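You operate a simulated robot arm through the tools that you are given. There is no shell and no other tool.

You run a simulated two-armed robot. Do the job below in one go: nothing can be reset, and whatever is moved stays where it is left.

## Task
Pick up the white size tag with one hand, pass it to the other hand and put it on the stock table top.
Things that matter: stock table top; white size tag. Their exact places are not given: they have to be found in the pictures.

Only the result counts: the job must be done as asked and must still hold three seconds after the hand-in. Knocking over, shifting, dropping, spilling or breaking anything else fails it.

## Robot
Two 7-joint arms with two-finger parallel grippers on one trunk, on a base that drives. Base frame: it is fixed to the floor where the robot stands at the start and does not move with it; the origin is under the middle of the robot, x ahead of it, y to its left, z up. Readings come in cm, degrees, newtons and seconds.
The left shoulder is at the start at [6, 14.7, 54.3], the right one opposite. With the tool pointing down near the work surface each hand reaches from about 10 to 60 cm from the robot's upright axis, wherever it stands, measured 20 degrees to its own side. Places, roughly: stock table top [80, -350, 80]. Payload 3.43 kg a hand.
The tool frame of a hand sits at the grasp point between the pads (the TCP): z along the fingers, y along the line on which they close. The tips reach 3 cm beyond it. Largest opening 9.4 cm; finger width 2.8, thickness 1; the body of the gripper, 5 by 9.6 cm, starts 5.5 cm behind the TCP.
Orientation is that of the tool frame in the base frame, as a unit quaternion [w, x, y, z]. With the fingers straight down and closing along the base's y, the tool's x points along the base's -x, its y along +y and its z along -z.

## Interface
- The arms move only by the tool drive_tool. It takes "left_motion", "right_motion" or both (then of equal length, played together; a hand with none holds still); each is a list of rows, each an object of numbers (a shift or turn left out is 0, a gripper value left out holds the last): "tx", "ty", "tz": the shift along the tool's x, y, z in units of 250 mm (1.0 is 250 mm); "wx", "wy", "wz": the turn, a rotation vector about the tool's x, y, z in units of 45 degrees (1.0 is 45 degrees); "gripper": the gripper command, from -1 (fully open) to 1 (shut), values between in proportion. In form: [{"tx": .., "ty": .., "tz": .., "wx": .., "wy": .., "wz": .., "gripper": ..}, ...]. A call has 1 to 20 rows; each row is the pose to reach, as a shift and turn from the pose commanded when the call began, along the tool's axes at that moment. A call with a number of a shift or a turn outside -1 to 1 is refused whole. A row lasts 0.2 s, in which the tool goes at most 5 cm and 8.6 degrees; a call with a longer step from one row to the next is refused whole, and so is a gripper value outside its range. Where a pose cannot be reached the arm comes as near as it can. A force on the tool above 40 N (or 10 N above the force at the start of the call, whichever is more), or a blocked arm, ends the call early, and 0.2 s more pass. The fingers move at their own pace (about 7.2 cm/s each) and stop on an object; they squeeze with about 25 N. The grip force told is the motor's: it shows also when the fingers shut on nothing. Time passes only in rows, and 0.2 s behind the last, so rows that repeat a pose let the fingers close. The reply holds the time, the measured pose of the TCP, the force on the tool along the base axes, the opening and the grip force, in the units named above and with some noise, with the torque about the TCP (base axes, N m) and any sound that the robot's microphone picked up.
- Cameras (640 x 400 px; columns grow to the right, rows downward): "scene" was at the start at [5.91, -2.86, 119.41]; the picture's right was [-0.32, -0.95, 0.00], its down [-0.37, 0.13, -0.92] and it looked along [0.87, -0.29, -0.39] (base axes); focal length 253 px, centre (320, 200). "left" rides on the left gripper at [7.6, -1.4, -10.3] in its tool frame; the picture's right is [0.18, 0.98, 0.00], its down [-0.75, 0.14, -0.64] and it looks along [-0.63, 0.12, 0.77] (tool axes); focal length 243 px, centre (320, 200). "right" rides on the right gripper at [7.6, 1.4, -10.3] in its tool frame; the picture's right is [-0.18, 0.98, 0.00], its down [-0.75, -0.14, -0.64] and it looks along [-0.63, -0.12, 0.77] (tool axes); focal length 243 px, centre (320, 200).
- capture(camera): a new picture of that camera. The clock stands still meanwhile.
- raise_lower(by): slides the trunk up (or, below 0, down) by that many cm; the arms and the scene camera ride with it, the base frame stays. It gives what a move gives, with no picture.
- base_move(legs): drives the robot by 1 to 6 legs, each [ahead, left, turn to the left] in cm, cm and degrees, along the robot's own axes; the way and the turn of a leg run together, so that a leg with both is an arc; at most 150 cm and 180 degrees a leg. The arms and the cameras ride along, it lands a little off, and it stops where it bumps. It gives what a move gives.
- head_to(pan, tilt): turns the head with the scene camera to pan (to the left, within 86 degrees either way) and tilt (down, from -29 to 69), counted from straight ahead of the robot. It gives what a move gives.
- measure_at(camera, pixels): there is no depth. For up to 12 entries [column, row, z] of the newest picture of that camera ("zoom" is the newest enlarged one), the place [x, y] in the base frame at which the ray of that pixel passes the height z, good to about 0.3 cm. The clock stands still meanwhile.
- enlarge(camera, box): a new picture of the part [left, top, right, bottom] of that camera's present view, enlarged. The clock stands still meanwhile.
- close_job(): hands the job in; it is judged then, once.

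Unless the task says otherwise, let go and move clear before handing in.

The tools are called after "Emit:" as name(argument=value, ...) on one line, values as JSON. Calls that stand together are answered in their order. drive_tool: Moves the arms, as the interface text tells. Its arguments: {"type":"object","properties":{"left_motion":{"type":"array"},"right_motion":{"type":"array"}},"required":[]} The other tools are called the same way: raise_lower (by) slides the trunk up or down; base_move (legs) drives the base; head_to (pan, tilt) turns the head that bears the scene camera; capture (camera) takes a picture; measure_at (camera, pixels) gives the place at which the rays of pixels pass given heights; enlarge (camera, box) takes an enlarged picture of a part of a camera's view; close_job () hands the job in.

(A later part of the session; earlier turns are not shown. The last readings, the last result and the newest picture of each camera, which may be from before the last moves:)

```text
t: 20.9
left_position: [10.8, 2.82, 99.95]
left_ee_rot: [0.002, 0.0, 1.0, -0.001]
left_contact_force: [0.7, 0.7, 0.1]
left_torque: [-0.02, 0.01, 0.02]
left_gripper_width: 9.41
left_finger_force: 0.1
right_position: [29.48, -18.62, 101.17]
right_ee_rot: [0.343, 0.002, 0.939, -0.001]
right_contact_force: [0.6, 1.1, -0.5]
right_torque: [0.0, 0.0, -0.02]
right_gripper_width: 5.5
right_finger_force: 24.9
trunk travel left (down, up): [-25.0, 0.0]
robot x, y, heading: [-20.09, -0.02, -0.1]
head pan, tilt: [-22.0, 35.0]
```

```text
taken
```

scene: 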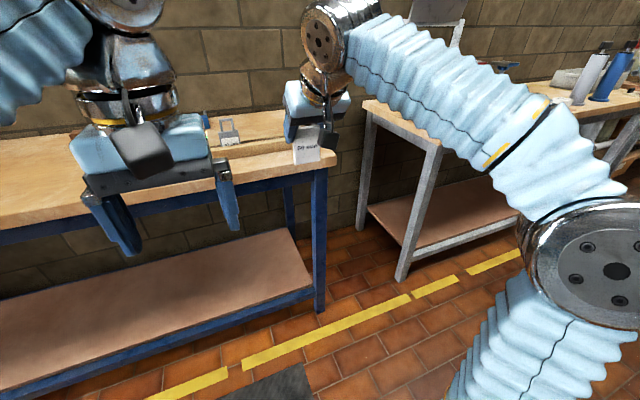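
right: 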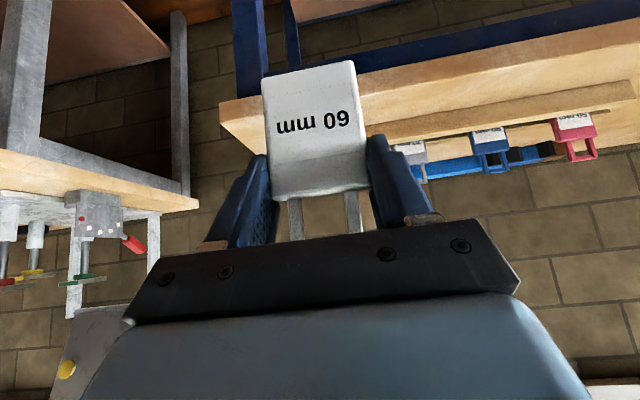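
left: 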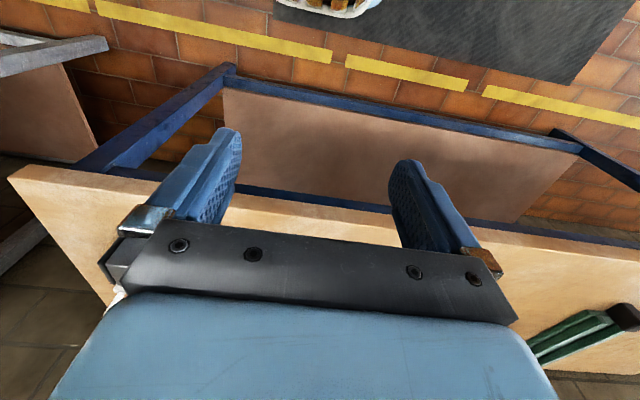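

The tag hangs freely from the right hand and the bench is 30 cm away. For the pass, the left hand will come from the left with its fingers pointing right and closing along x, on the tag's lower half; first I'll move the left hand aside and begin turning it.

Emit:
drive_tool(left_motion=[{"ty": 0.18}, {"ty": 0.36}, {"ty": 0.54}, {"ty": 0.56, "wx": 0.1, "wy": -0.1, "wz": 0.1}, {"ty": 0.56, "wx": 0.2, "wy": -0.2, "wz": 0.2}, {"ty": 0.56, "wx": 0.3, "wy": -0.3, "wz": 0.3}, {"ty": 0.56, "wx": 0.4, "wy": -0.4, "wz": 0.4}, {"ty": 0.56, "wx": 0.5, "wy": -0.5, "wz": 0.5}, {"ty": 0.56, "wx": 0.6, "wy": -0.6, "wz": 0.6}, {"ty": 0.56, "wx": 0.7, "wy": -0.7, "wz": 0.7}, {"ty": 0.56, "wx": 0.77, "wy": -0.77, "wz": 0.77}, {"ty": 0.56, "wx": 0.77, "wy": -0.77, "wz": 0.77}])

Emit:
capture(camera="scene")

```text
t: 23.5
left_position: [11.36, 16.5, 99.86]
left_ee_rot: [0.29, 0.292, 0.864, -0.29]
left_contact_force: [0.4, -0.4, -0.1]
left_torque: [-0.05, -0.03, -0.03]
left_gripper_width: 9.41
left_finger_force: 0.2
left hand out of reach, approached as far as the arm can: row 11, 12
right_position: [29.51, -18.61, 101.18]
right_ee_rot: [0.343, 0.0, 0.939, 0.0]
right_contact_force: [0.2, 0.0, -0.5]
right_torque: [0.0, -0.02, -0.01]
right_gripper_width: 5.48
right_finger_force: 24.9
trunk travel left (down, up): [-25.0, 0.0]
robot x, y, heading: [-20.03, 0.35, -0.2]
head pan, tilt: [-22.0, 35.0]
```

```text
taken
```

scene: 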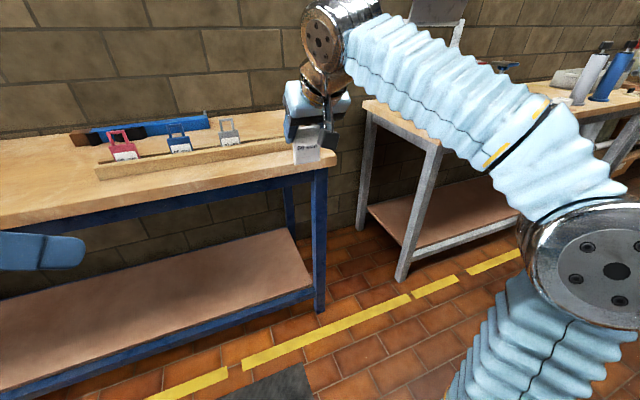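

The left hand turned about 57° and then met a reach limit. I'll look at the left arm before choosing another pose.

Emit:
head_to(pan=15, tilt=40)

Emit:
capture(camera="scene")

```text
t: 24.6
left_position: [11.49, 16.58, 99.95]
left_ee_rot: [0.288, 0.291, 0.865, -0.29]
left_contact_force: [-1.0, -0.4, 0.3]
left_torque: [0.0, -0.01, 0.0]
left_gripper_width: 9.39
left_finger_force: 0.1
right_position: [29.47, -18.61, 101.14]
right_ee_rot: [0.343, 0.002, 0.939, -0.001]
right_contact_force: [-0.2, -0.9, 0.1]
right_torque: [0.02, 0.0, -0.01]
right_gripper_width: 5.53
right_finger_force: 24.8
trunk travel left (down, up): [-25.0, 0.0]
robot x, y, heading: [-20.42, 0.26, -0.3]
head pan, tilt: [15.0, 40.0]
```

```text
taken
```

scene: 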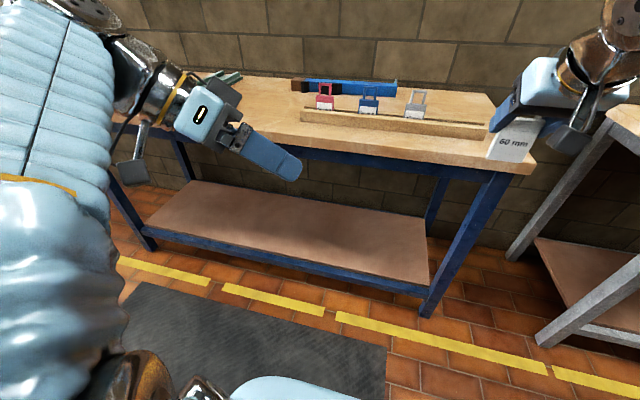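

The left arm simply reached a position limit there. I'll bring that hand nearer the middle and lower, then finish its turn so the fingers point right.

Emit:
drive_tool(left_motion=[{"tx": -0.05, "ty": -0.015, "tz": 0.16}, {"tx": -0.1, "ty": -0.03, "tz": 0.33}, {"tx": -0.14, "ty": -0.045, "tz": 0.48}, {"tx": -0.165, "ty": -0.05, "tz": 0.554}, {"tx": -0.165, "ty": -0.05, "tz": 0.554, "wx": 0.1, "wy": -0.1, "wz": 0.1}, {"tx": -0.165, "ty": -0.05, "tz": 0.554, "wx": 0.2, "wy": -0.2, "wz": 0.2}, {"tx": -0.165, "ty": -0.05, "tz": 0.554, "wx": 0.3, "wy": -0.3, "wz": 0.3}, {"tx": -0.165, "ty": -0.05, "tz": 0.554, "wx": 0.4, "wy": -0.4, "wz": 0.4}, {"tx": -0.165, "ty": -0.05, "tz": 0.554, "wx": 0.5, "wy": -0.5, "wz": 0.5}, {"tx": -0.165, "ty": -0.05, "tz": 0.554, "wx": 0.6, "wy": -0.6, "wz": 0.6}, {"tx": -0.165, "ty": -0.05, "tz": 0.554, "wx": 0.7, "wy": -0.7, "wz": 0.7}, {"tx": -0.165, "ty": -0.05, "tz": 0.554, "wx": 0.77, "wy": -0.77, "wz": 0.77}, {"tx": -0.165, "ty": -0.05, "tz": 0.554, "wx": 0.77, "wy": -0.77, "wz": 0.77}])

Emit:
head_to(pan=0, tilt=40)

Emit:
capture(camera="scene")

```text
t: 27.4
left_position: [18.04, 5.28, 93.9]
left_ee_rot: [0.5, 0.501, 0.498, -0.501]
left_contact_force: [0.3, -0.6, -1.0]
left_torque: [-0.02, 0.03, 0.02]
left_gripper_width: 9.39
left_finger_force: 0.2
right_position: [29.44, -18.73, 101.21]
right_ee_rot: [0.343, 0.001, 0.939, 0.0]
right_contact_force: [0.0, 0.2, -0.9]
right_torque: [-0.01, -0.03, 0.02]
right_gripper_width: 5.49
right_finger_force: 25.2
trunk travel left (down, up): [-25.0, 0.0]
robot x, y, heading: [-20.07, -0.18, -0.3]
head pan, tilt: [15.0, 40.0]
```

```text
t: 28.1
left_position: [17.95, 5.39, 93.88]
left_ee_rot: [0.5, 0.501, 0.498, -0.501]
left_contact_force: [-0.2, 0.0, 0.3]
left_torque: [0.03, 0.0, -0.01]
left_gripper_width: 9.38
left_finger_force: 0.0
right_position: [29.53, -18.71, 101.33]
right_ee_rot: [0.342, 0.002, 0.94, 0.0]
right_contact_force: [-0.1, 0.2, -0.9]
right_torque: [0.0, -0.01, 0.0]
right_gripper_width: 5.48
right_finger_force: 25.1
trunk travel left (down, up): [-25.0, 0.0]
robot x, y, heading: [-20.24, -0.12, -0.1]
head pan, tilt: [0.0, 40.0]
```

```text
taken
```

scene: 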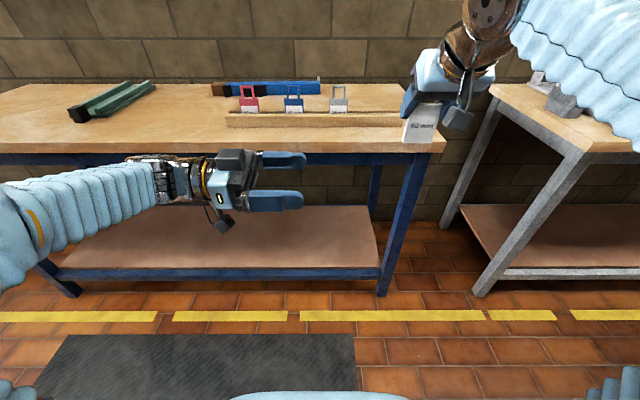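

The left hand now points exactly to the right (tool z = -y, closing along x). I'll bring the right hand with the tag 8 cm back and 8 cm left, then measure the tag closely.

Emit:
drive_tool(right_motion=[{"tz": -0.05, "tx": 0.06, "ty": 0.08}, {"tz": -0.1, "tx": 0.12, "ty": 0.16}, {"tz": -0.155, "tx": 0.185, "ty": 0.24}, {"tz": -0.206, "tx": 0.245, "ty": 0.32}, {"tz": -0.206, "tx": 0.245, "ty": 0.32}])

Emit:
head_to(pan=-10, tilt=40)

Emit:
capture(camera="scene")

Emit:
capture(camera="right")

Emit:
capture(camera="left")

```text
t: 29.3
left_position: [18.03, 5.27, 93.92]
left_ee_rot: [0.5, 0.501, 0.498, -0.501]
left_contact_force: [-0.8, 0.2, -0.1]
left_torque: [0.0, 0.01, 0.0]
left_gripper_width: 9.42
left_finger_force: 0.1
right_position: [21.5, -10.81, 101.28]
right_ee_rot: [0.343, 0.001, 0.939, 0.0]
right_contact_force: [-0.4, -0.9, -0.1]
right_torque: [0.03, -0.01, -0.01]
right_gripper_width: 5.51
right_finger_force: 24.8
trunk travel left (down, up): [-25.0, 0.0]
robot x, y, heading: [-20.0, 0.19, -0.2]
head pan, tilt: [0.0, 40.0]
```

```text
t: 30.1
left_position: [18.07, 5.37, 93.93]
left_ee_rot: [0.501, 0.5, 0.499, -0.5]
left_contact_force: [-0.5, 0.0, 0.2]
left_torque: [0.0, 0.02, 0.01]
left_gripper_width: 9.39
left_finger_force: 0.1
right_position: [21.49, -10.7, 101.27]
right_ee_rot: [0.343, 0.001, 0.939, 0.0]
right_contact_force: [0.0, -0.3, 0.4]
right_torque: [-0.01, -0.02, -0.02]
right_gripper_width: 5.52
right_finger_force: 24.6
trunk travel left (down, up): [-25.0, 0.0]
robot x, y, heading: [-19.73, -0.26, -0.2]
head pan, tilt: [-10.0, 40.0]
```

```text
taken
```

scene: 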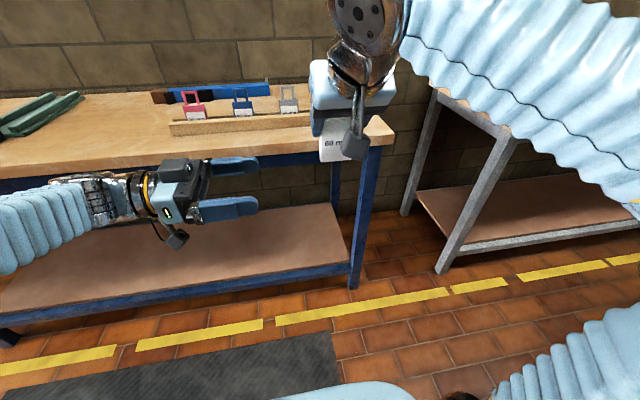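

```text
taken
```

right: 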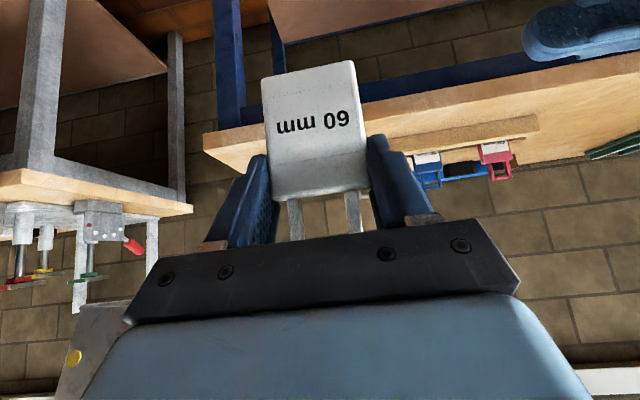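

```text
taken
```

left: 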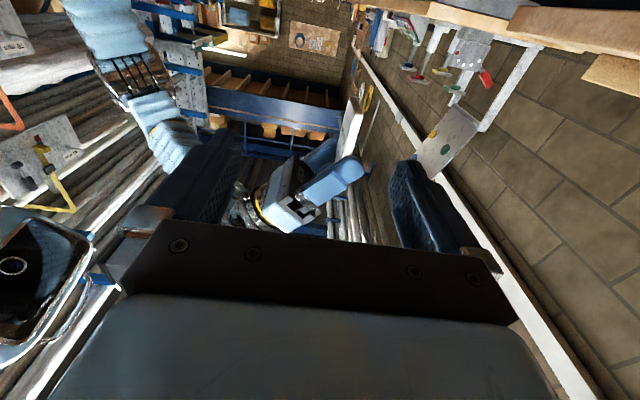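

The left camera shows the tag edge-on at (352,130) beyond its open fingers. I'll measure the tag's bottom edge in the right camera ((262,79) and (356,61)) and in an enlarged scene view.

Emit:
measure_at(camera="right", pixels=[[262, 79, 93], [262, 79, 94], [262, 79, 95], [356, 61, 93], [356, 61, 94], [356, 61, 95], [273, 201, 101], [273, 201, 102], [367, 190, 101], [367, 190, 102]])

Emit:
enlarge(camera="scene", box=[290, 80, 410, 180])

Emit:
enlarge(camera="left", box=[220, 60, 460, 260])

```text
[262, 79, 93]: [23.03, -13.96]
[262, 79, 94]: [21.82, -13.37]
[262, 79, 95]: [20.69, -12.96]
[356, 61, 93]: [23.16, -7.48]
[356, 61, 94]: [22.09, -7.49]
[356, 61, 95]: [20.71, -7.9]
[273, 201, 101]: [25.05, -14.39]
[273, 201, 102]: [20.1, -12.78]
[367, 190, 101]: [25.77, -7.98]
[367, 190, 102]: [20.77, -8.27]
```

```text
4.00 times, centred on (350, 130) of scene
```

zoom: 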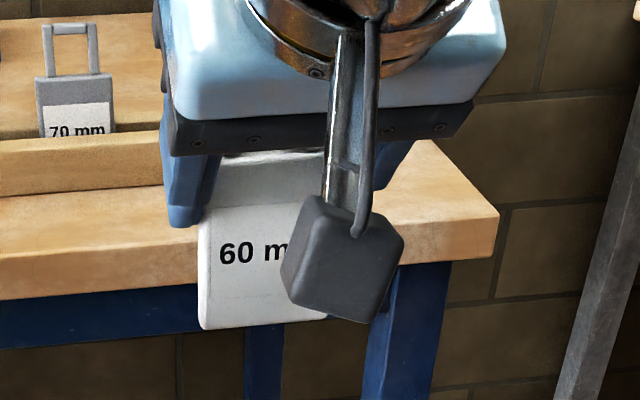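

```text
2.00 times, centred on (340, 160) of left
```

zoom: 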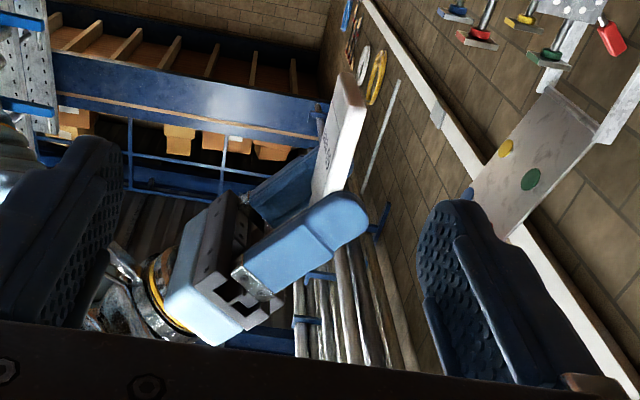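

The tag body spans z 93.9–101.6, y -13.4…-7.5, plane x ≈ 22.4, and the right fingertips end at z ≈ 98. I'll align the left hand at x 22.4, z 95.5 and approach partway.

Emit:
drive_tool(left_motion=[{"tx": -0.03, "ty": 0.087, "gripper": -1}, {"tx": -0.063, "ty": 0.174}, {"tx": -0.063, "ty": 0.174, "tz": 0.1}, {"tx": -0.063, "ty": 0.174, "tz": 0.2}, {"tx": -0.063, "ty": 0.174, "tz": 0.3}, {"tx": -0.063, "ty": 0.174, "tz": 0.3}])

Emit:
capture(camera="left")

Emit:
enlarge(camera="scene", box=[230, 80, 390, 200])

```text
t: 31.5
left_position: [22.42, -2.26, 95.67]
left_ee_rot: [0.501, 0.501, 0.498, -0.5]
left_contact_force: [-0.1, 0.5, -0.9]
left_torque: [-0.01, 0.02, -0.01]
left_gripper_width: 9.4
left_finger_force: 0.1
right_position: [21.59, -10.77, 101.35]
right_ee_rot: [0.343, 0.002, 0.939, -0.001]
right_contact_force: [0.6, 0.8, -0.2]
right_torque: [-0.02, 0.0, 0.02]
right_gripper_width: 5.49
right_finger_force: 25.0
trunk travel left (down, up): [-25.0, 0.0]
robot x, y, heading: [-19.9, -0.07, -0.1]
head pan, tilt: [-10.0, 40.0]
```

```text
taken
```

left: 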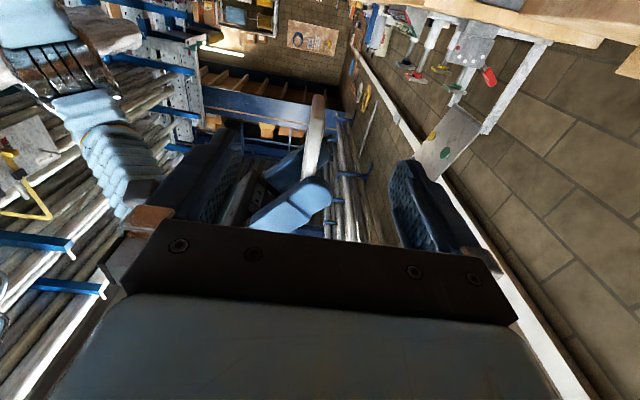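

```text
3.33 times, centred on (310, 140) of scene
```

zoom: 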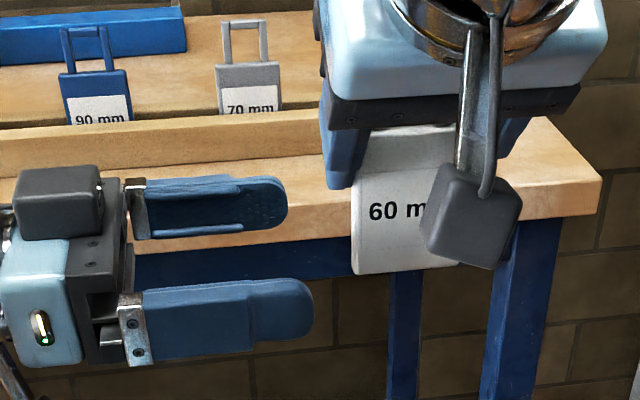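

The tag's edge (left camera (317,130)) is centred between the left fingers. I'll advance the last 7.2 cm so that they straddle the tag's lower half.

Emit:
drive_tool(left_motion=[{"tz": 0.08}, {"tz": 0.16}, {"tz": 0.23}, {"tz": 0.29}, {"tz": 0.29}])

Emit:
capture(camera="left")

Emit:
enlarge(camera="scene", box=[250, 80, 410, 200])

Emit:
capture(camera="right")

```text
t: 32.7
left_position: [22.25, -9.41, 95.58]
left_ee_rot: [0.5, 0.501, 0.498, -0.501]
left_contact_force: [0.5, -0.9, -0.2]
left_torque: [-0.01, 0.02, -0.02]
left_gripper_width: 9.4
left_finger_force: 0.0
right_position: [21.63, -10.77, 101.31]
right_ee_rot: [0.343, 0.002, 0.939, 0.0]
right_contact_force: [0.0, -0.7, -0.1]
right_torque: [0.02, -0.03, 0.01]
right_gripper_width: 5.52
right_finger_force: 24.9
trunk travel left (down, up): [-25.0, 0.0]
robot x, y, heading: [-20.45, 0.15, -0.3]
head pan, tilt: [-10.0, 40.0]
```

```text
taken
```

left: 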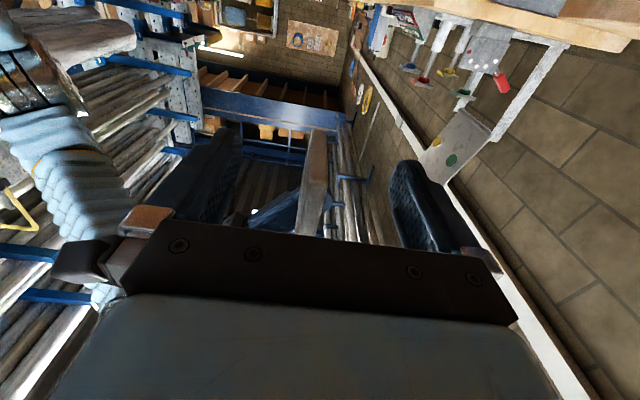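

```text
3.33 times, centred on (330, 140) of scene
```

zoom: 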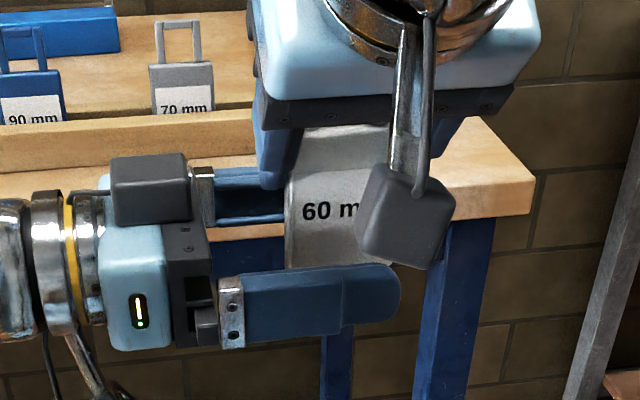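

```text
taken
```

right: 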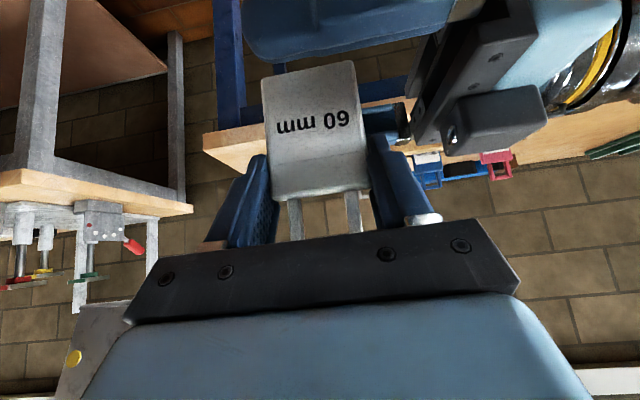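

Both hands read no contact. I'll close the left fingers stepwise to about 2 cm first and watch the forces.

Emit:
drive_tool(left_motion=[{"gripper": 0.0}, {"gripper": 0.36}, {"gripper": 0.36}, {"gripper": 0.57}, {"gripper": 0.57}, {"gripper": 0.57}])

Emit:
capture(camera="left")

Emit:
enlarge(camera="scene", box=[250, 80, 410, 200])

```text
t: 34.1
left_position: [22.32, -9.41, 95.58]
left_ee_rot: [0.5, 0.502, 0.497, -0.501]
left_contact_force: [-0.4, 0.4, -0.4]
left_torque: [-0.05, -0.01, -0.02]
left_gripper_width: 2.04
left_finger_force: 0.2
right_position: [21.55, -10.73, 101.27]
right_ee_rot: [0.343, 0.002, 0.939, -0.001]
right_contact_force: [1.2, -0.8, -0.3]
right_torque: [0.0, -0.04, -0.03]
right_gripper_width: 5.51
right_finger_force: 24.6
trunk travel left (down, up): [-25.0, 0.0]
robot x, y, heading: [-20.11, 0.22, -0.3]
head pan, tilt: [-10.0, 40.0]
```

```text
taken
```

left: 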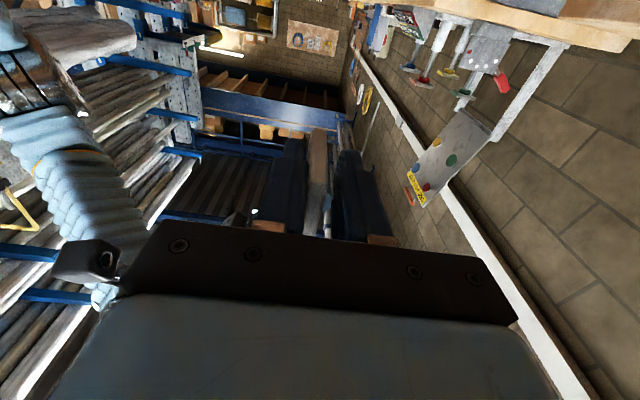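

```text
3.33 times, centred on (330, 140) of scene
```

zoom: 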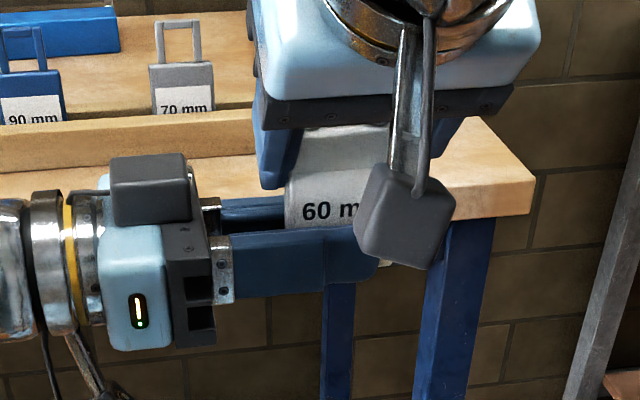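

Emit:
enlarge(camera="left", box=[250, 110, 410, 250])

```text
2.86 times, centred on (330, 180) of left
```

zoom: 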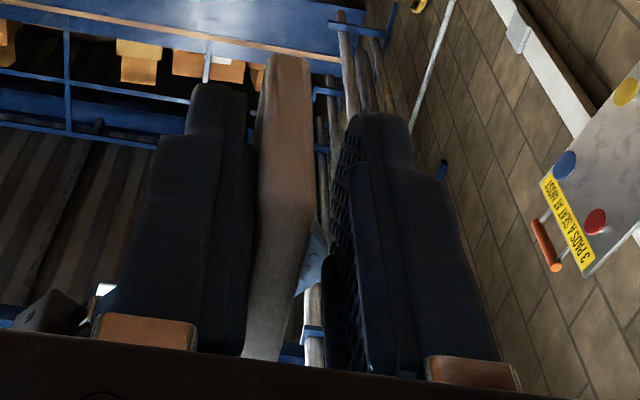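

The tag lies against the robot-side finger with about a 1 cm gap on the other side. I'll shift the left hand 0.45 cm toward the robot and then close fully.

Emit:
drive_tool(left_motion=[{"ty": -0.01}, {"ty": -0.018}, {"ty": -0.018}])

Emit:
enlarge(camera="left", box=[250, 110, 410, 250])

```text
t: 34.9
left_position: [21.85, -9.52, 95.61]
left_ee_rot: [0.5, 0.501, 0.498, -0.501]
left_contact_force: [-0.5, -0.2, 1.0]
left_torque: [0.0, 0.01, 0.05]
left_gripper_width: 2.02
left_finger_force: 0.1
right_position: [21.45, -10.67, 101.23]
right_ee_rot: [0.343, 0.002, 0.939, -0.001]
right_contact_force: [0.6, 0.3, 0.3]
right_torque: [0.02, -0.01, -0.03]
right_gripper_width: 5.47
right_finger_force: 25.2
trunk travel left (down, up): [-25.0, 0.0]
robot x, y, heading: [-19.87, 0.04, 0.1]
head pan, tilt: [-10.0, 40.0]
```

```text
2.86 times, centred on (330, 180) of left
```

zoom: 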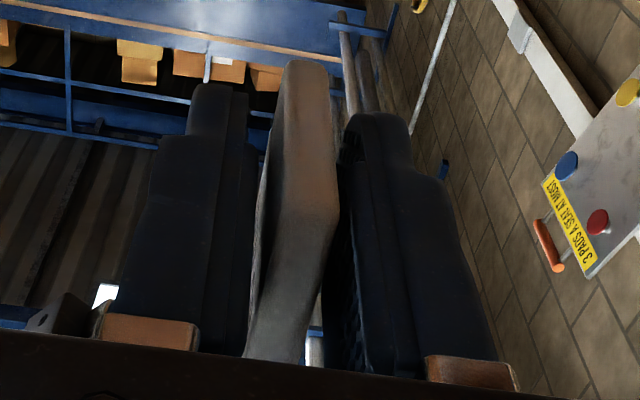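

The tag now sits between the pads with little gap on both sides. I'll close the left gripper fully.

Emit:
drive_tool(left_motion=[{"gripper": 0.7}, {"gripper": 0.8}, {"gripper": 1}, {"gripper": 1}, {"gripper": 1}])

Emit:
enlarge(camera="left", box=[250, 110, 410, 250])

Emit:
enlarge(camera="scene", box=[250, 80, 410, 200])

```text
t: 36.1
left_position: [21.95, -9.46, 95.58]
left_ee_rot: [0.501, 0.5, 0.499, -0.499]
left_contact_force: [8.9, -1.6, 1.7]
left_torque: [0.0, 0.12, -0.02]
left_gripper_width: 1.34
left_finger_force: 24.5
right_position: [21.55, -10.77, 101.34]
right_ee_rot: [0.343, 0.001, 0.939, -0.001]
right_contact_force: [-9.0, 1.2, -2.2]
right_torque: [0.06, 0.44, 0.16]
right_gripper_width: 5.49
right_finger_force: 25.0
trunk travel left (down, up): [-25.0, 0.0]
robot x, y, heading: [-20.36, 0.04, -0.3]
head pan, tilt: [-10.0, 40.0]
```

```text
2.86 times, centred on (330, 180) of left
```

zoom: 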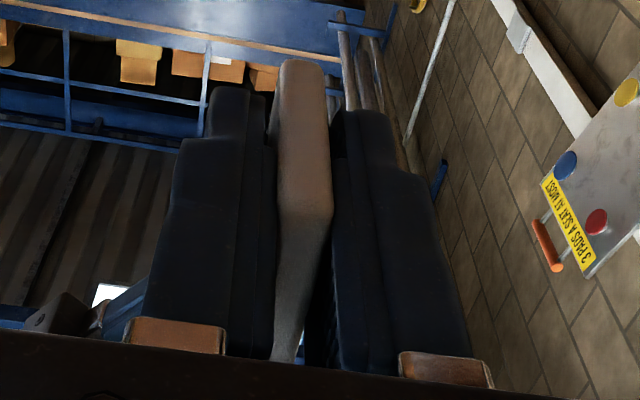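

```text
3.33 times, centred on (330, 140) of scene
```

zoom: 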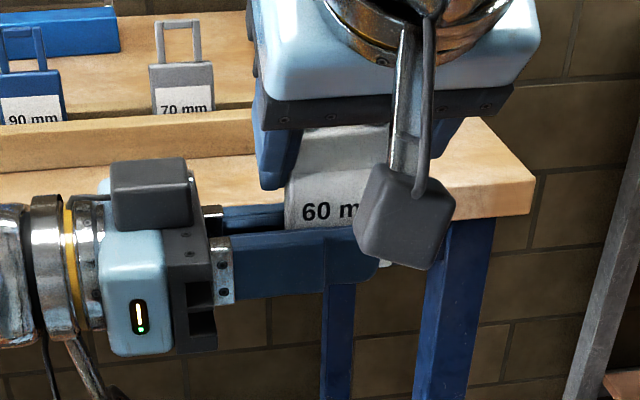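

The left hand holds the tag (1.34 cm thick, 24.5 N). I'll open the right hand to about 7.5 cm, draw it back, then move it off to the right.

Emit:
drive_tool(right_motion=[{"gripper": -0.4}, {"gripper": -0.6}, {"gripper": -0.6}, {"gripper": -0.6}])

Emit:
enlarge(camera="scene", box=[250, 80, 410, 200])

Emit:
capture(camera="right")

```text
t: 37.1
left_position: [21.86, -9.39, 95.51]
left_ee_rot: [0.501, 0.501, 0.498, -0.5]
left_contact_force: [0.1, -0.3, 0.4]
left_torque: [0.0, 0.01, -0.01]
left_gripper_width: 1.31
left_finger_force: 25.1
right_position: [21.61, -10.79, 101.3]
right_ee_rot: [0.342, 0.002, 0.94, 0.0]
right_contact_force: [0.3, 0.4, 1.0]
right_torque: [-0.01, -0.03, 0.02]
right_gripper_width: 7.53
right_finger_force: 0.1
trunk travel left (down, up): [-25.0, 0.0]
robot x, y, heading: [-20.22, -0.14, -0.2]
head pan, tilt: [-10.0, 40.0]
```

```text
3.33 times, centred on (330, 140) of scene
```

zoom: 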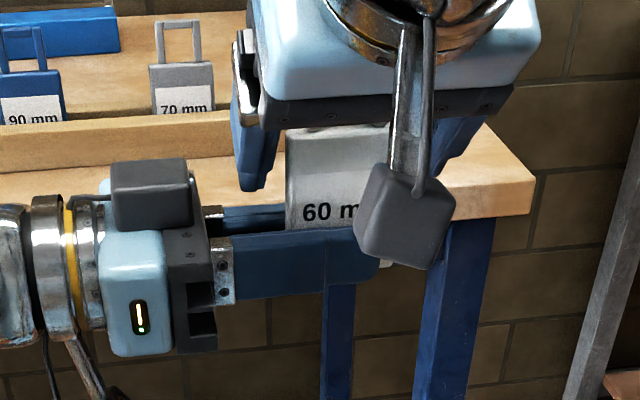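

```text
taken
```

right: 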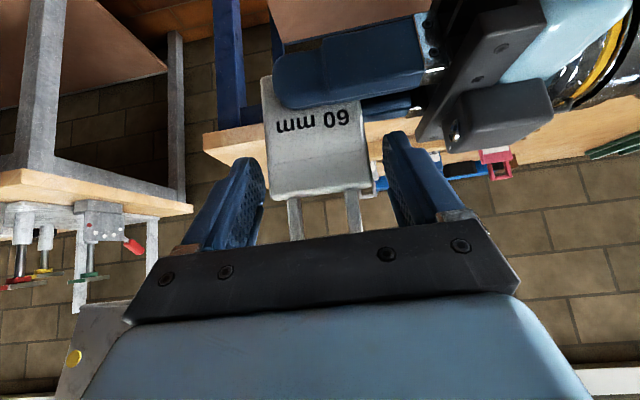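

The right fingers are free and the left hand holds the tag steadily. I'll draw the right hand straight back 10 cm and slightly up.

Emit:
drive_tool(right_motion=[{"tz": -0.04, "tx": 0.04}, {"tz": -0.1, "tx": 0.09}, {"tz": -0.18, "tx": 0.16}, {"tz": -0.25, "tx": 0.21}, {"tz": -0.318, "tx": 0.255}, {"tz": -0.318, "tx": 0.255}])

Emit:
capture(camera="scene")

Emit:
capture(camera="right")

```text
t: 38.5
left_position: [21.83, -9.52, 95.66]
left_ee_rot: [0.5, 0.501, 0.498, -0.501]
left_contact_force: [0.5, 0.4, -0.5]
left_torque: [0.02, 0.02, 0.01]
left_gripper_width: 1.33
left_finger_force: 25.3
right_position: [11.46, -10.65, 103.34]
right_ee_rot: [0.343, 0.001, 0.939, 0.0]
right_contact_force: [-0.3, 0.3, 0.3]
right_torque: [0.04, 0.07, 0.01]
right_gripper_width: 7.52
right_finger_force: 0.0
trunk travel left (down, up): [-25.0, 0.0]
robot x, y, heading: [-20.09, -0.08, -0.1]
head pan, tilt: [-10.0, 40.0]
```

```text
taken
```

scene: 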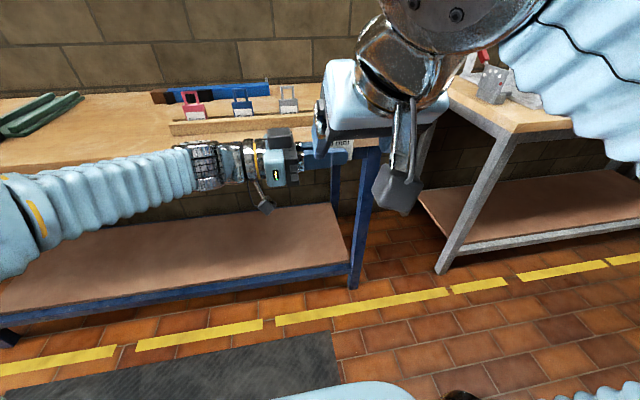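

```text
taken
```

right: 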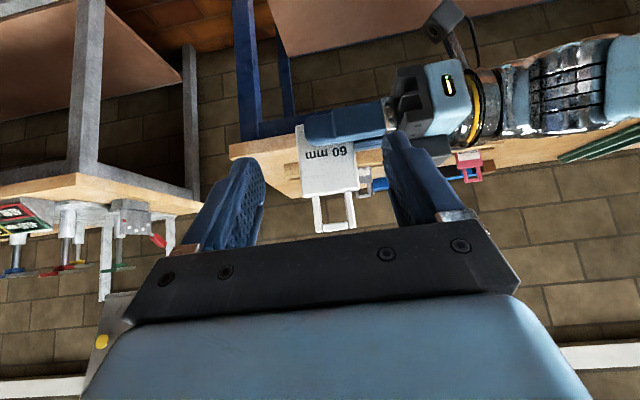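

The pass is done: the right camera shows the white tag held only by the left hand. I'll move the right hand off to the right and straighten it, then look along the way to the stock table.

Emit:
drive_tool(right_motion=[{"ty": -0.16}, {"ty": -0.32}, {"ty": -0.48, "wy": 0.15}, {"ty": -0.5, "wy": 0.33}, {"ty": -0.5, "wy": 0.5}, {"ty": -0.5, "wy": 0.68}, {"ty": -0.5, "wy": 0.85}, {"ty": -0.5, "wy": 0.89}])

Emit:
head_to(pan=-86, tilt=15)

Emit:
capture(camera="scene")

Emit:
head_to(pan=-55, tilt=20)

Emit:
capture(camera="scene")

```text
t: 40.3
left_position: [21.86, -9.51, 95.65]
left_ee_rot: [0.5, 0.501, 0.498, -0.5]
left_contact_force: [-0.3, -0.9, -0.3]
left_torque: [0.01, 0.0, 0.0]
left_gripper_width: 1.33
left_finger_force: 25.8
right_position: [11.4, -23.01, 103.14]
right_ee_rot: [0.092, 0.001, 0.996, 0.0]
right_contact_force: [-0.3, 0.1, 0.1]
right_torque: [-0.01, 0.02, -0.03]
right_gripper_width: 7.54
right_finger_force: 0.1
right hand out of reach, approached as far as the arm can: row 7, 8
trunk travel left (down, up): [-25.0, 0.0]
robot x, y, heading: [-20.05, -0.13, -0.3]
head pan, tilt: [-10.0, 40.0]
```

```text
t: 41.7
left_position: [21.81, -9.43, 95.58]
left_ee_rot: [0.5, 0.501, 0.499, -0.5]
left_contact_force: [0.5, -0.2, -0.8]
left_torque: [-0.01, -0.02, 0.01]
left_gripper_width: 1.33
left_finger_force: 25.1
right_position: [11.4, -23.05, 103.35]
right_ee_rot: [0.094, 0.001, 0.996, 0.0]
right_contact_force: [0.4, -0.6, -0.6]
right_torque: [-0.02, 0.03, 0.02]
right_gripper_width: 7.5
right_finger_force: 0.0
trunk travel left (down, up): [-25.0, 0.0]
robot x, y, heading: [-20.04, -0.03, -0.1]
head pan, tilt: [-85.9, 15.0]
```

```text
taken
```

scene: 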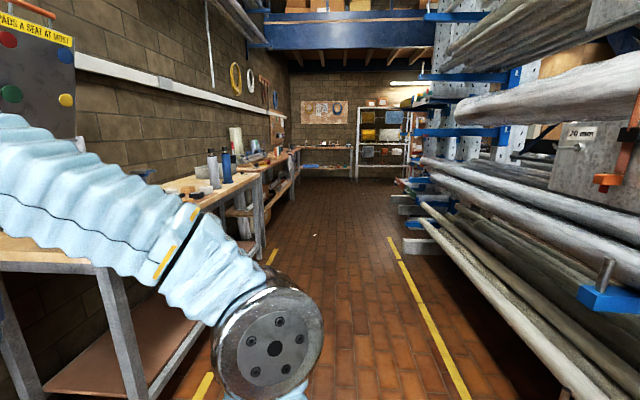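

```text
t: 42.7
left_position: [21.85, -9.5, 95.64]
left_ee_rot: [0.5, 0.502, 0.497, -0.501]
left_contact_force: [-0.5, -0.3, -0.3]
left_torque: [-0.01, 0.01, 0.0]
left_gripper_width: 1.31
left_finger_force: 24.9
right_position: [11.44, -22.98, 103.41]
right_ee_rot: [0.093, 0.002, 0.996, -0.001]
right_contact_force: [0.2, -1.3, -0.2]
right_torque: [-0.01, 0.0, -0.02]
right_gripper_width: 7.52
right_finger_force: 0.1
trunk travel left (down, up): [-25.0, 0.0]
robot x, y, heading: [-20.0, -0.01, -0.0]
head pan, tilt: [-55.0, 20.0]
```

```text
taken
```

scene: 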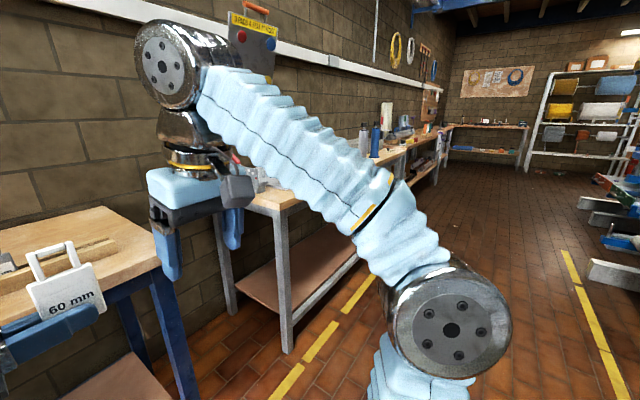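

The aisle to the right is clear between two yellow lines, with pipe racks beyond the right one. I'll go back to pan -86 and measure the lines and racks.

Emit:
head_to(pan=-86, tilt=15)

Emit:
capture(camera="scene")

Emit:
measure_at(camera="scene", pixels=[[430, 330, 0], [395, 245, 0], [405, 252, 0], [271, 257, 0], [205, 385, 0], [240, 175, 80], [285, 150, 80], [290, 195, 0], [438, 250, 0], [320, 178, 0], [260, 265, 0]])

Emit:
enlarge(camera="scene", box=[140, 100, 440, 290])

```text
t: 43.7
left_position: [21.87, -9.43, 95.65]
left_ee_rot: [0.5, 0.501, 0.497, -0.501]
left_contact_force: [-0.4, 0.2, 0.0]
left_torque: [-0.01, -0.02, 0.0]
left_gripper_width: 1.32
left_finger_force: 25.2
right_position: [11.48, -23.04, 103.29]
right_ee_rot: [0.094, 0.002, 0.996, 0.0]
right_contact_force: [-0.3, 0.6, -0.4]
right_torque: [0.03, 0.02, -0.03]
right_gripper_width: 7.53
right_finger_force: 0.1
trunk travel left (down, up): [-25.0, 0.0]
robot x, y, heading: [-20.09, -0.17, -0.0]
head pan, tilt: [-85.9, 15.0]
```

```text
taken
```

scene: 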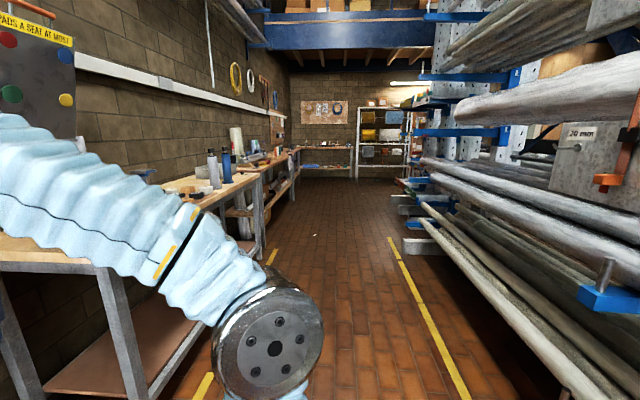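

```text
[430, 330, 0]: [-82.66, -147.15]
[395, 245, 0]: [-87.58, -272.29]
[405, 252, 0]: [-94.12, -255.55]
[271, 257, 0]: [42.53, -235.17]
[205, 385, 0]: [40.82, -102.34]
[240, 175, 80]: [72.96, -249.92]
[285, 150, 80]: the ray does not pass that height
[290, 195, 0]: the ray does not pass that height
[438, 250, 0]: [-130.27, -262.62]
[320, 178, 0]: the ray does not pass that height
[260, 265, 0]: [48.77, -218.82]
```

```text
2.11 times, centred on (290, 195) of scene
```

zoom: 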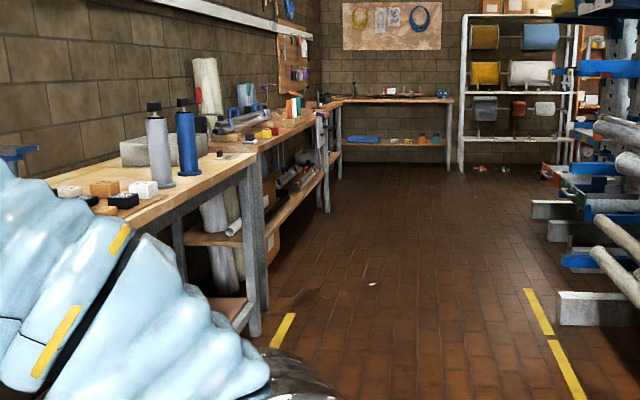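

The aisle runs from x ≈ -85 to x ≈ 42 and is clear apart from a tiny scrap near (315,234). I'll check where that lies and then strafe right.

Emit:
measure_at(camera="scene", pixels=[[314.6, 234.3, 0], [314.6, 234.3, 0.5], [232, 185, 84], [262, 165, 84]])

Emit:
enlarge(camera="scene", box=[270, 200, 370, 270])

```text
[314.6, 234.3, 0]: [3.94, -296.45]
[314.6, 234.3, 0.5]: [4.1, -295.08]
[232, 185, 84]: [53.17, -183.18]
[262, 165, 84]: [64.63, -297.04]
```

```text
5.71 times, centred on (320, 235) of scene
```

zoom: 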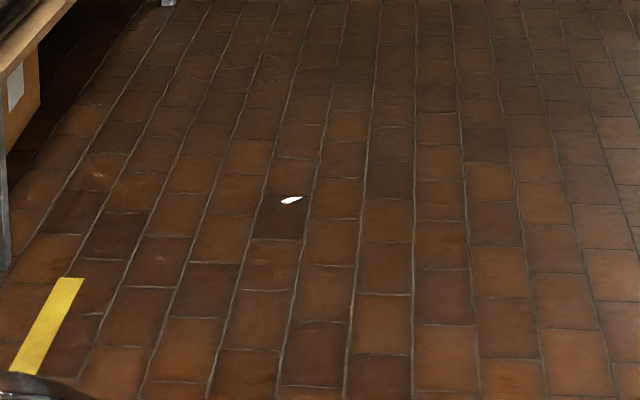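

The scrap is a flat bit on the floor at (4,-296); I'll keep clear of it by strafing along x ≈ -42. I'll drive 22 cm back and 240 cm right, then look again.

Emit:
base_move(legs=[[-22, 0, 0], [0, -120, 0], [0, -100, 0]])

Emit:
head_to(pan=-50, tilt=20)

Emit:
capture(camera="scene")

Emit:
head_to(pan=-20, tilt=20)

Emit:
capture(camera="scene")

```text
t: 55.7
left_position: [3.69, -224.32, 95.69]
left_ee_rot: [0.512, 0.49, 0.509, -0.489]
left_contact_force: [0.2, -0.4, 0.6]
left_torque: [0.01, -0.05, -0.02]
left_gripper_width: 1.36
left_finger_force: 25.3
right_position: [-6.33, -238.33, 103.32]
right_ee_rot: [0.093, -0.019, 0.995, 0.002]
right_contact_force: [0.7, 0.7, 0.0]
right_torque: [0.0, -0.01, 0.03]
right_gripper_width: 7.51
right_finger_force: 0.0
trunk travel left (down, up): [-25.0, 0.0]
robot x, y, heading: [-38.93, -216.72, 2.4]
head pan, tilt: [-85.9, 15.0]
```

```text
t: 56.7
left_position: [3.67, -224.3, 95.64]
left_ee_rot: [0.512, 0.49, 0.508, -0.489]
left_contact_force: [-0.4, -0.5, -0.1]
left_torque: [-0.01, 0.03, 0.0]
left_gripper_width: 1.33
left_finger_force: 24.4
right_position: [-6.24, -238.36, 103.37]
right_ee_rot: [0.093, -0.018, 0.995, 0.002]
right_contact_force: [0.5, -0.2, 0.1]
right_torque: [0.01, 0.03, 0.0]
right_gripper_width: 7.5
right_finger_force: 0.0
trunk travel left (down, up): [-25.0, 0.0]
robot x, y, heading: [-38.5, -216.3, 2.1]
head pan, tilt: [-50.0, 20.0]
```

```text
taken
```

scene: 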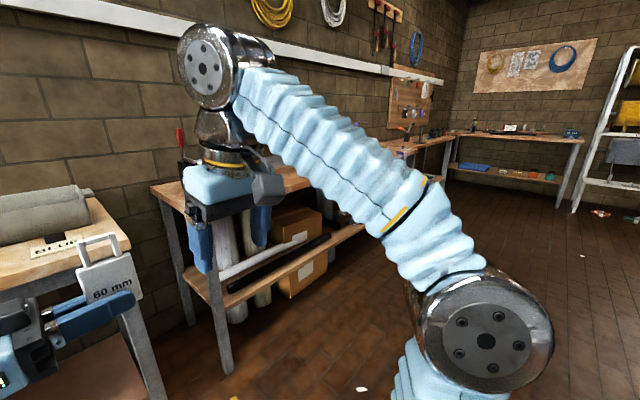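

```text
t: 57.6
left_position: [3.7, -224.32, 95.66]
left_ee_rot: [0.511, 0.491, 0.508, -0.49]
left_contact_force: [0.3, 0.1, 0.3]
left_torque: [-0.02, -0.03, 0.02]
left_gripper_width: 1.33
left_finger_force: 25.2
right_position: [-6.24, -238.29, 103.44]
right_ee_rot: [0.093, -0.019, 0.995, 0.002]
right_contact_force: [0.5, 0.4, 0.4]
right_torque: [-0.02, 0.02, -0.03]
right_gripper_width: 7.53
right_finger_force: 0.1
trunk travel left (down, up): [-25.0, 0.0]
robot x, y, heading: [-38.8, -216.39, 2.1]
head pan, tilt: [-20.0, 20.0]
```

```text
taken
```

scene: 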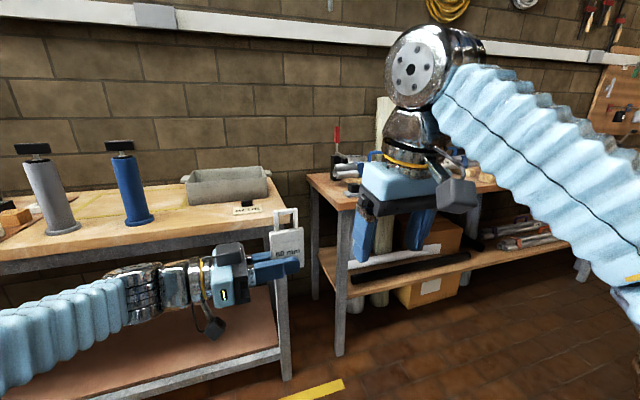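

Heading has drifted by about 2° and the stock table starts to the right of the gap. I'll correct the heading and strafe another 120 cm right.

Emit:
base_move(legs=[[0, 0, -2.2], [0, -125, 0]])

Emit:
head_to(pan=-15, tilt=20)

Emit:
capture(camera="scene")

Emit:
head_to(pan=15, tilt=20)

Emit:
capture(camera="scene")

```text
t: 64.3
left_position: [4.77, -349.78, 95.58]
left_ee_rot: [0.506, 0.495, 0.504, -0.495]
left_contact_force: [-0.1, 0.0, 0.2]
left_torque: [0.0, 0.02, 0.01]
left_gripper_width: 1.33
left_finger_force: 25.0
right_position: [-5.4, -363.64, 103.32]
right_ee_rot: [0.093, -0.009, 0.996, 0.001]
right_contact_force: [-0.2, 0.1, 0.3]
right_torque: [0.03, 0.0, 0.04]
right_gripper_width: 7.49
right_finger_force: 0.1
trunk travel left (down, up): [-25.0, 0.0]
robot x, y, heading: [-37.12, -341.23, 1.4]
head pan, tilt: [-20.0, 20.0]
```

```text
t: 65.0
left_position: [4.76, -349.86, 95.77]
left_ee_rot: [0.506, 0.495, 0.504, -0.495]
left_contact_force: [0.2, 1.2, -0.5]
left_torque: [0.02, -0.02, -0.01]
left_gripper_width: 1.31
left_finger_force: 24.6
right_position: [-5.42, -363.59, 103.3]
right_ee_rot: [0.094, -0.01, 0.996, 0.001]
right_contact_force: [-0.9, -0.6, 0.2]
right_torque: [0.0, 0.02, 0.01]
right_gripper_width: 7.52
right_finger_force: 0.1
trunk travel left (down, up): [-25.0, 0.0]
robot x, y, heading: [-37.18, -341.29, 1.3]
head pan, tilt: [-15.0, 20.0]
```

```text
taken
```

scene: 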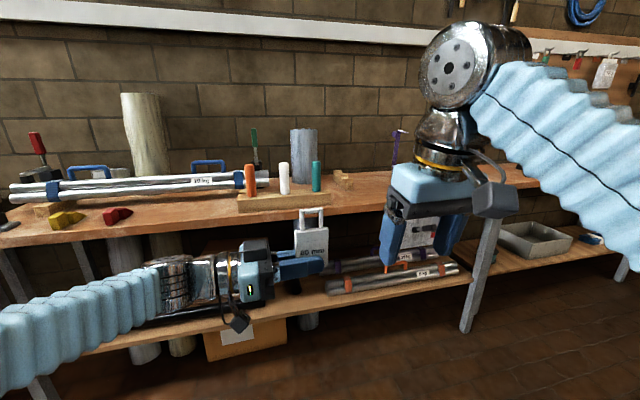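

```text
t: 65.9
left_position: [4.61, -349.84, 95.61]
left_ee_rot: [0.506, 0.496, 0.503, -0.495]
left_contact_force: [0.3, -0.9, 0.1]
left_torque: [-0.03, 0.01, 0.02]
left_gripper_width: 1.29
left_finger_force: 25.4
right_position: [-5.46, -363.68, 103.34]
right_ee_rot: [0.093, -0.01, 0.996, 0.001]
right_contact_force: [0.2, -0.2, 0.2]
right_torque: [0.01, 0.01, 0.0]
right_gripper_width: 7.52
right_finger_force: 0.0
trunk travel left (down, up): [-25.0, 0.0]
robot x, y, heading: [-37.4, -341.38, 1.2]
head pan, tilt: [15.0, 20.0]
```

```text
taken
```

scene: 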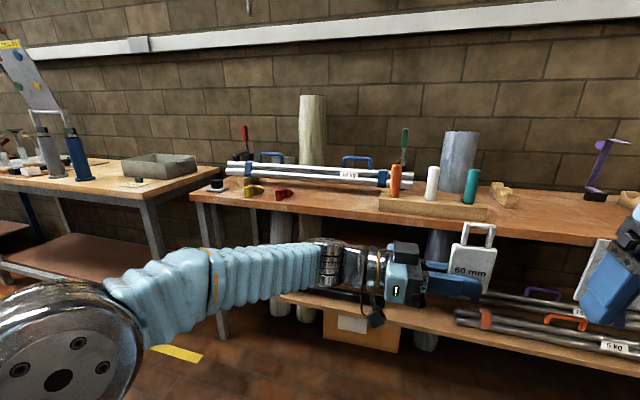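

The stock table top is ahead, holding a pipe bundle, coloured clips and a block with orange, white and green cylinders. I'll enlarge the table in both directions to find free space.

Emit:
enlarge(camera="scene", box=[190, 110, 430, 260])

Emit:
enlarge(camera="scene", box=[400, 110, 640, 260])

Emit:
measure_at(camera="scene", pixels=[[192, 199, 80], [192, 199, 76], [345, 217, 80], [345, 217, 76], [500, 230, 80], [500, 230, 76], [600, 240, 80], [380, 205, 80], [520, 205, 80], [560, 205, 80]])

```text
2.67 times, centred on (310, 185) of scene
```

zoom: 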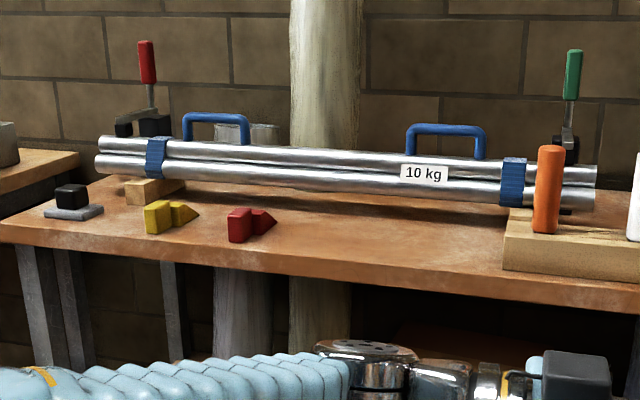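

```text
2.67 times, centred on (520, 185) of scene
```

zoom: 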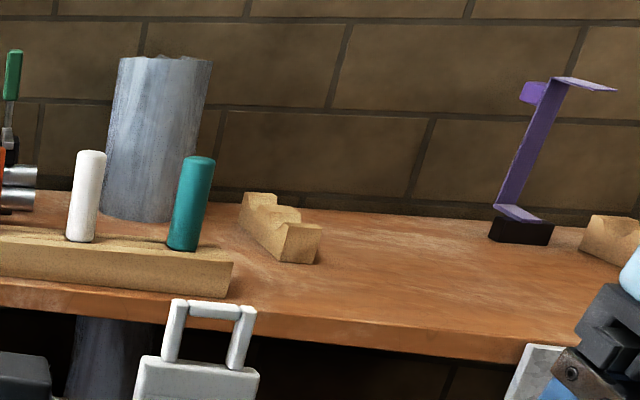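

```text
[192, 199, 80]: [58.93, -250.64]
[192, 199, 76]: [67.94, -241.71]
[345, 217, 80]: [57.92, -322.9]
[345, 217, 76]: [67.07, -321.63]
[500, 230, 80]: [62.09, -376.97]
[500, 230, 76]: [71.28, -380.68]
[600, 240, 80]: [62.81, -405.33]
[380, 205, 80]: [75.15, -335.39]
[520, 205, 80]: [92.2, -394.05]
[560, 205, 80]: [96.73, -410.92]
```

There is ample free top between the wooden V-block (zoom (280,235)) and the purple holder (zoom (520,220)), around y ≈ -390. I'll strafe about 52 cm further right with a heading correction.

Emit:
base_move(legs=[[0, 0, -1.3], [0, -52, 0]])

Emit:
head_to(pan=0, tilt=25)

Emit:
capture(camera="scene")

```text
t: 69.2
left_position: [4.62, -401.3, 95.67]
left_ee_rot: [0.502, 0.5, 0.499, -0.499]
left_contact_force: [-0.3, 0.2, -0.8]
left_torque: [-0.03, -0.01, -0.01]
left_gripper_width: 1.33
left_finger_force: 24.6
right_position: [-5.77, -414.88, 103.28]
right_ee_rot: [0.093, -0.001, 0.996, -0.001]
right_contact_force: [0.3, -0.5, 0.5]
right_torque: [-0.02, 0.01, 0.02]
right_gripper_width: 7.51
right_finger_force: 0.1
trunk travel left (down, up): [-25.0, 0.0]
robot x, y, heading: [-37.57, -391.76, 0.1]
head pan, tilt: [15.0, 20.0]
```

```text
t: 70.0
left_position: [4.53, -401.23, 95.64]
left_ee_rot: [0.501, 0.5, 0.499, -0.5]
left_contact_force: [-0.1, -0.1, -0.5]
left_torque: [-0.03, -0.03, 0.0]
left_gripper_width: 1.34
left_finger_force: 24.7
right_position: [-5.93, -414.9, 103.38]
right_ee_rot: [0.093, -0.001, 0.996, 0.001]
right_contact_force: [0.1, 0.4, -0.5]
right_torque: [0.03, 0.0, 0.0]
right_gripper_width: 7.5
right_finger_force: 0.0
trunk travel left (down, up): [-25.0, 0.0]
robot x, y, heading: [-37.39, -391.64, 0.0]
head pan, tilt: [0.0, 25.0]
```

```text
taken
```

scene: 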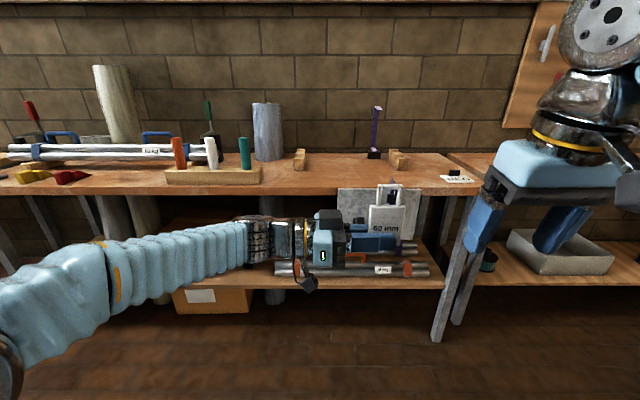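

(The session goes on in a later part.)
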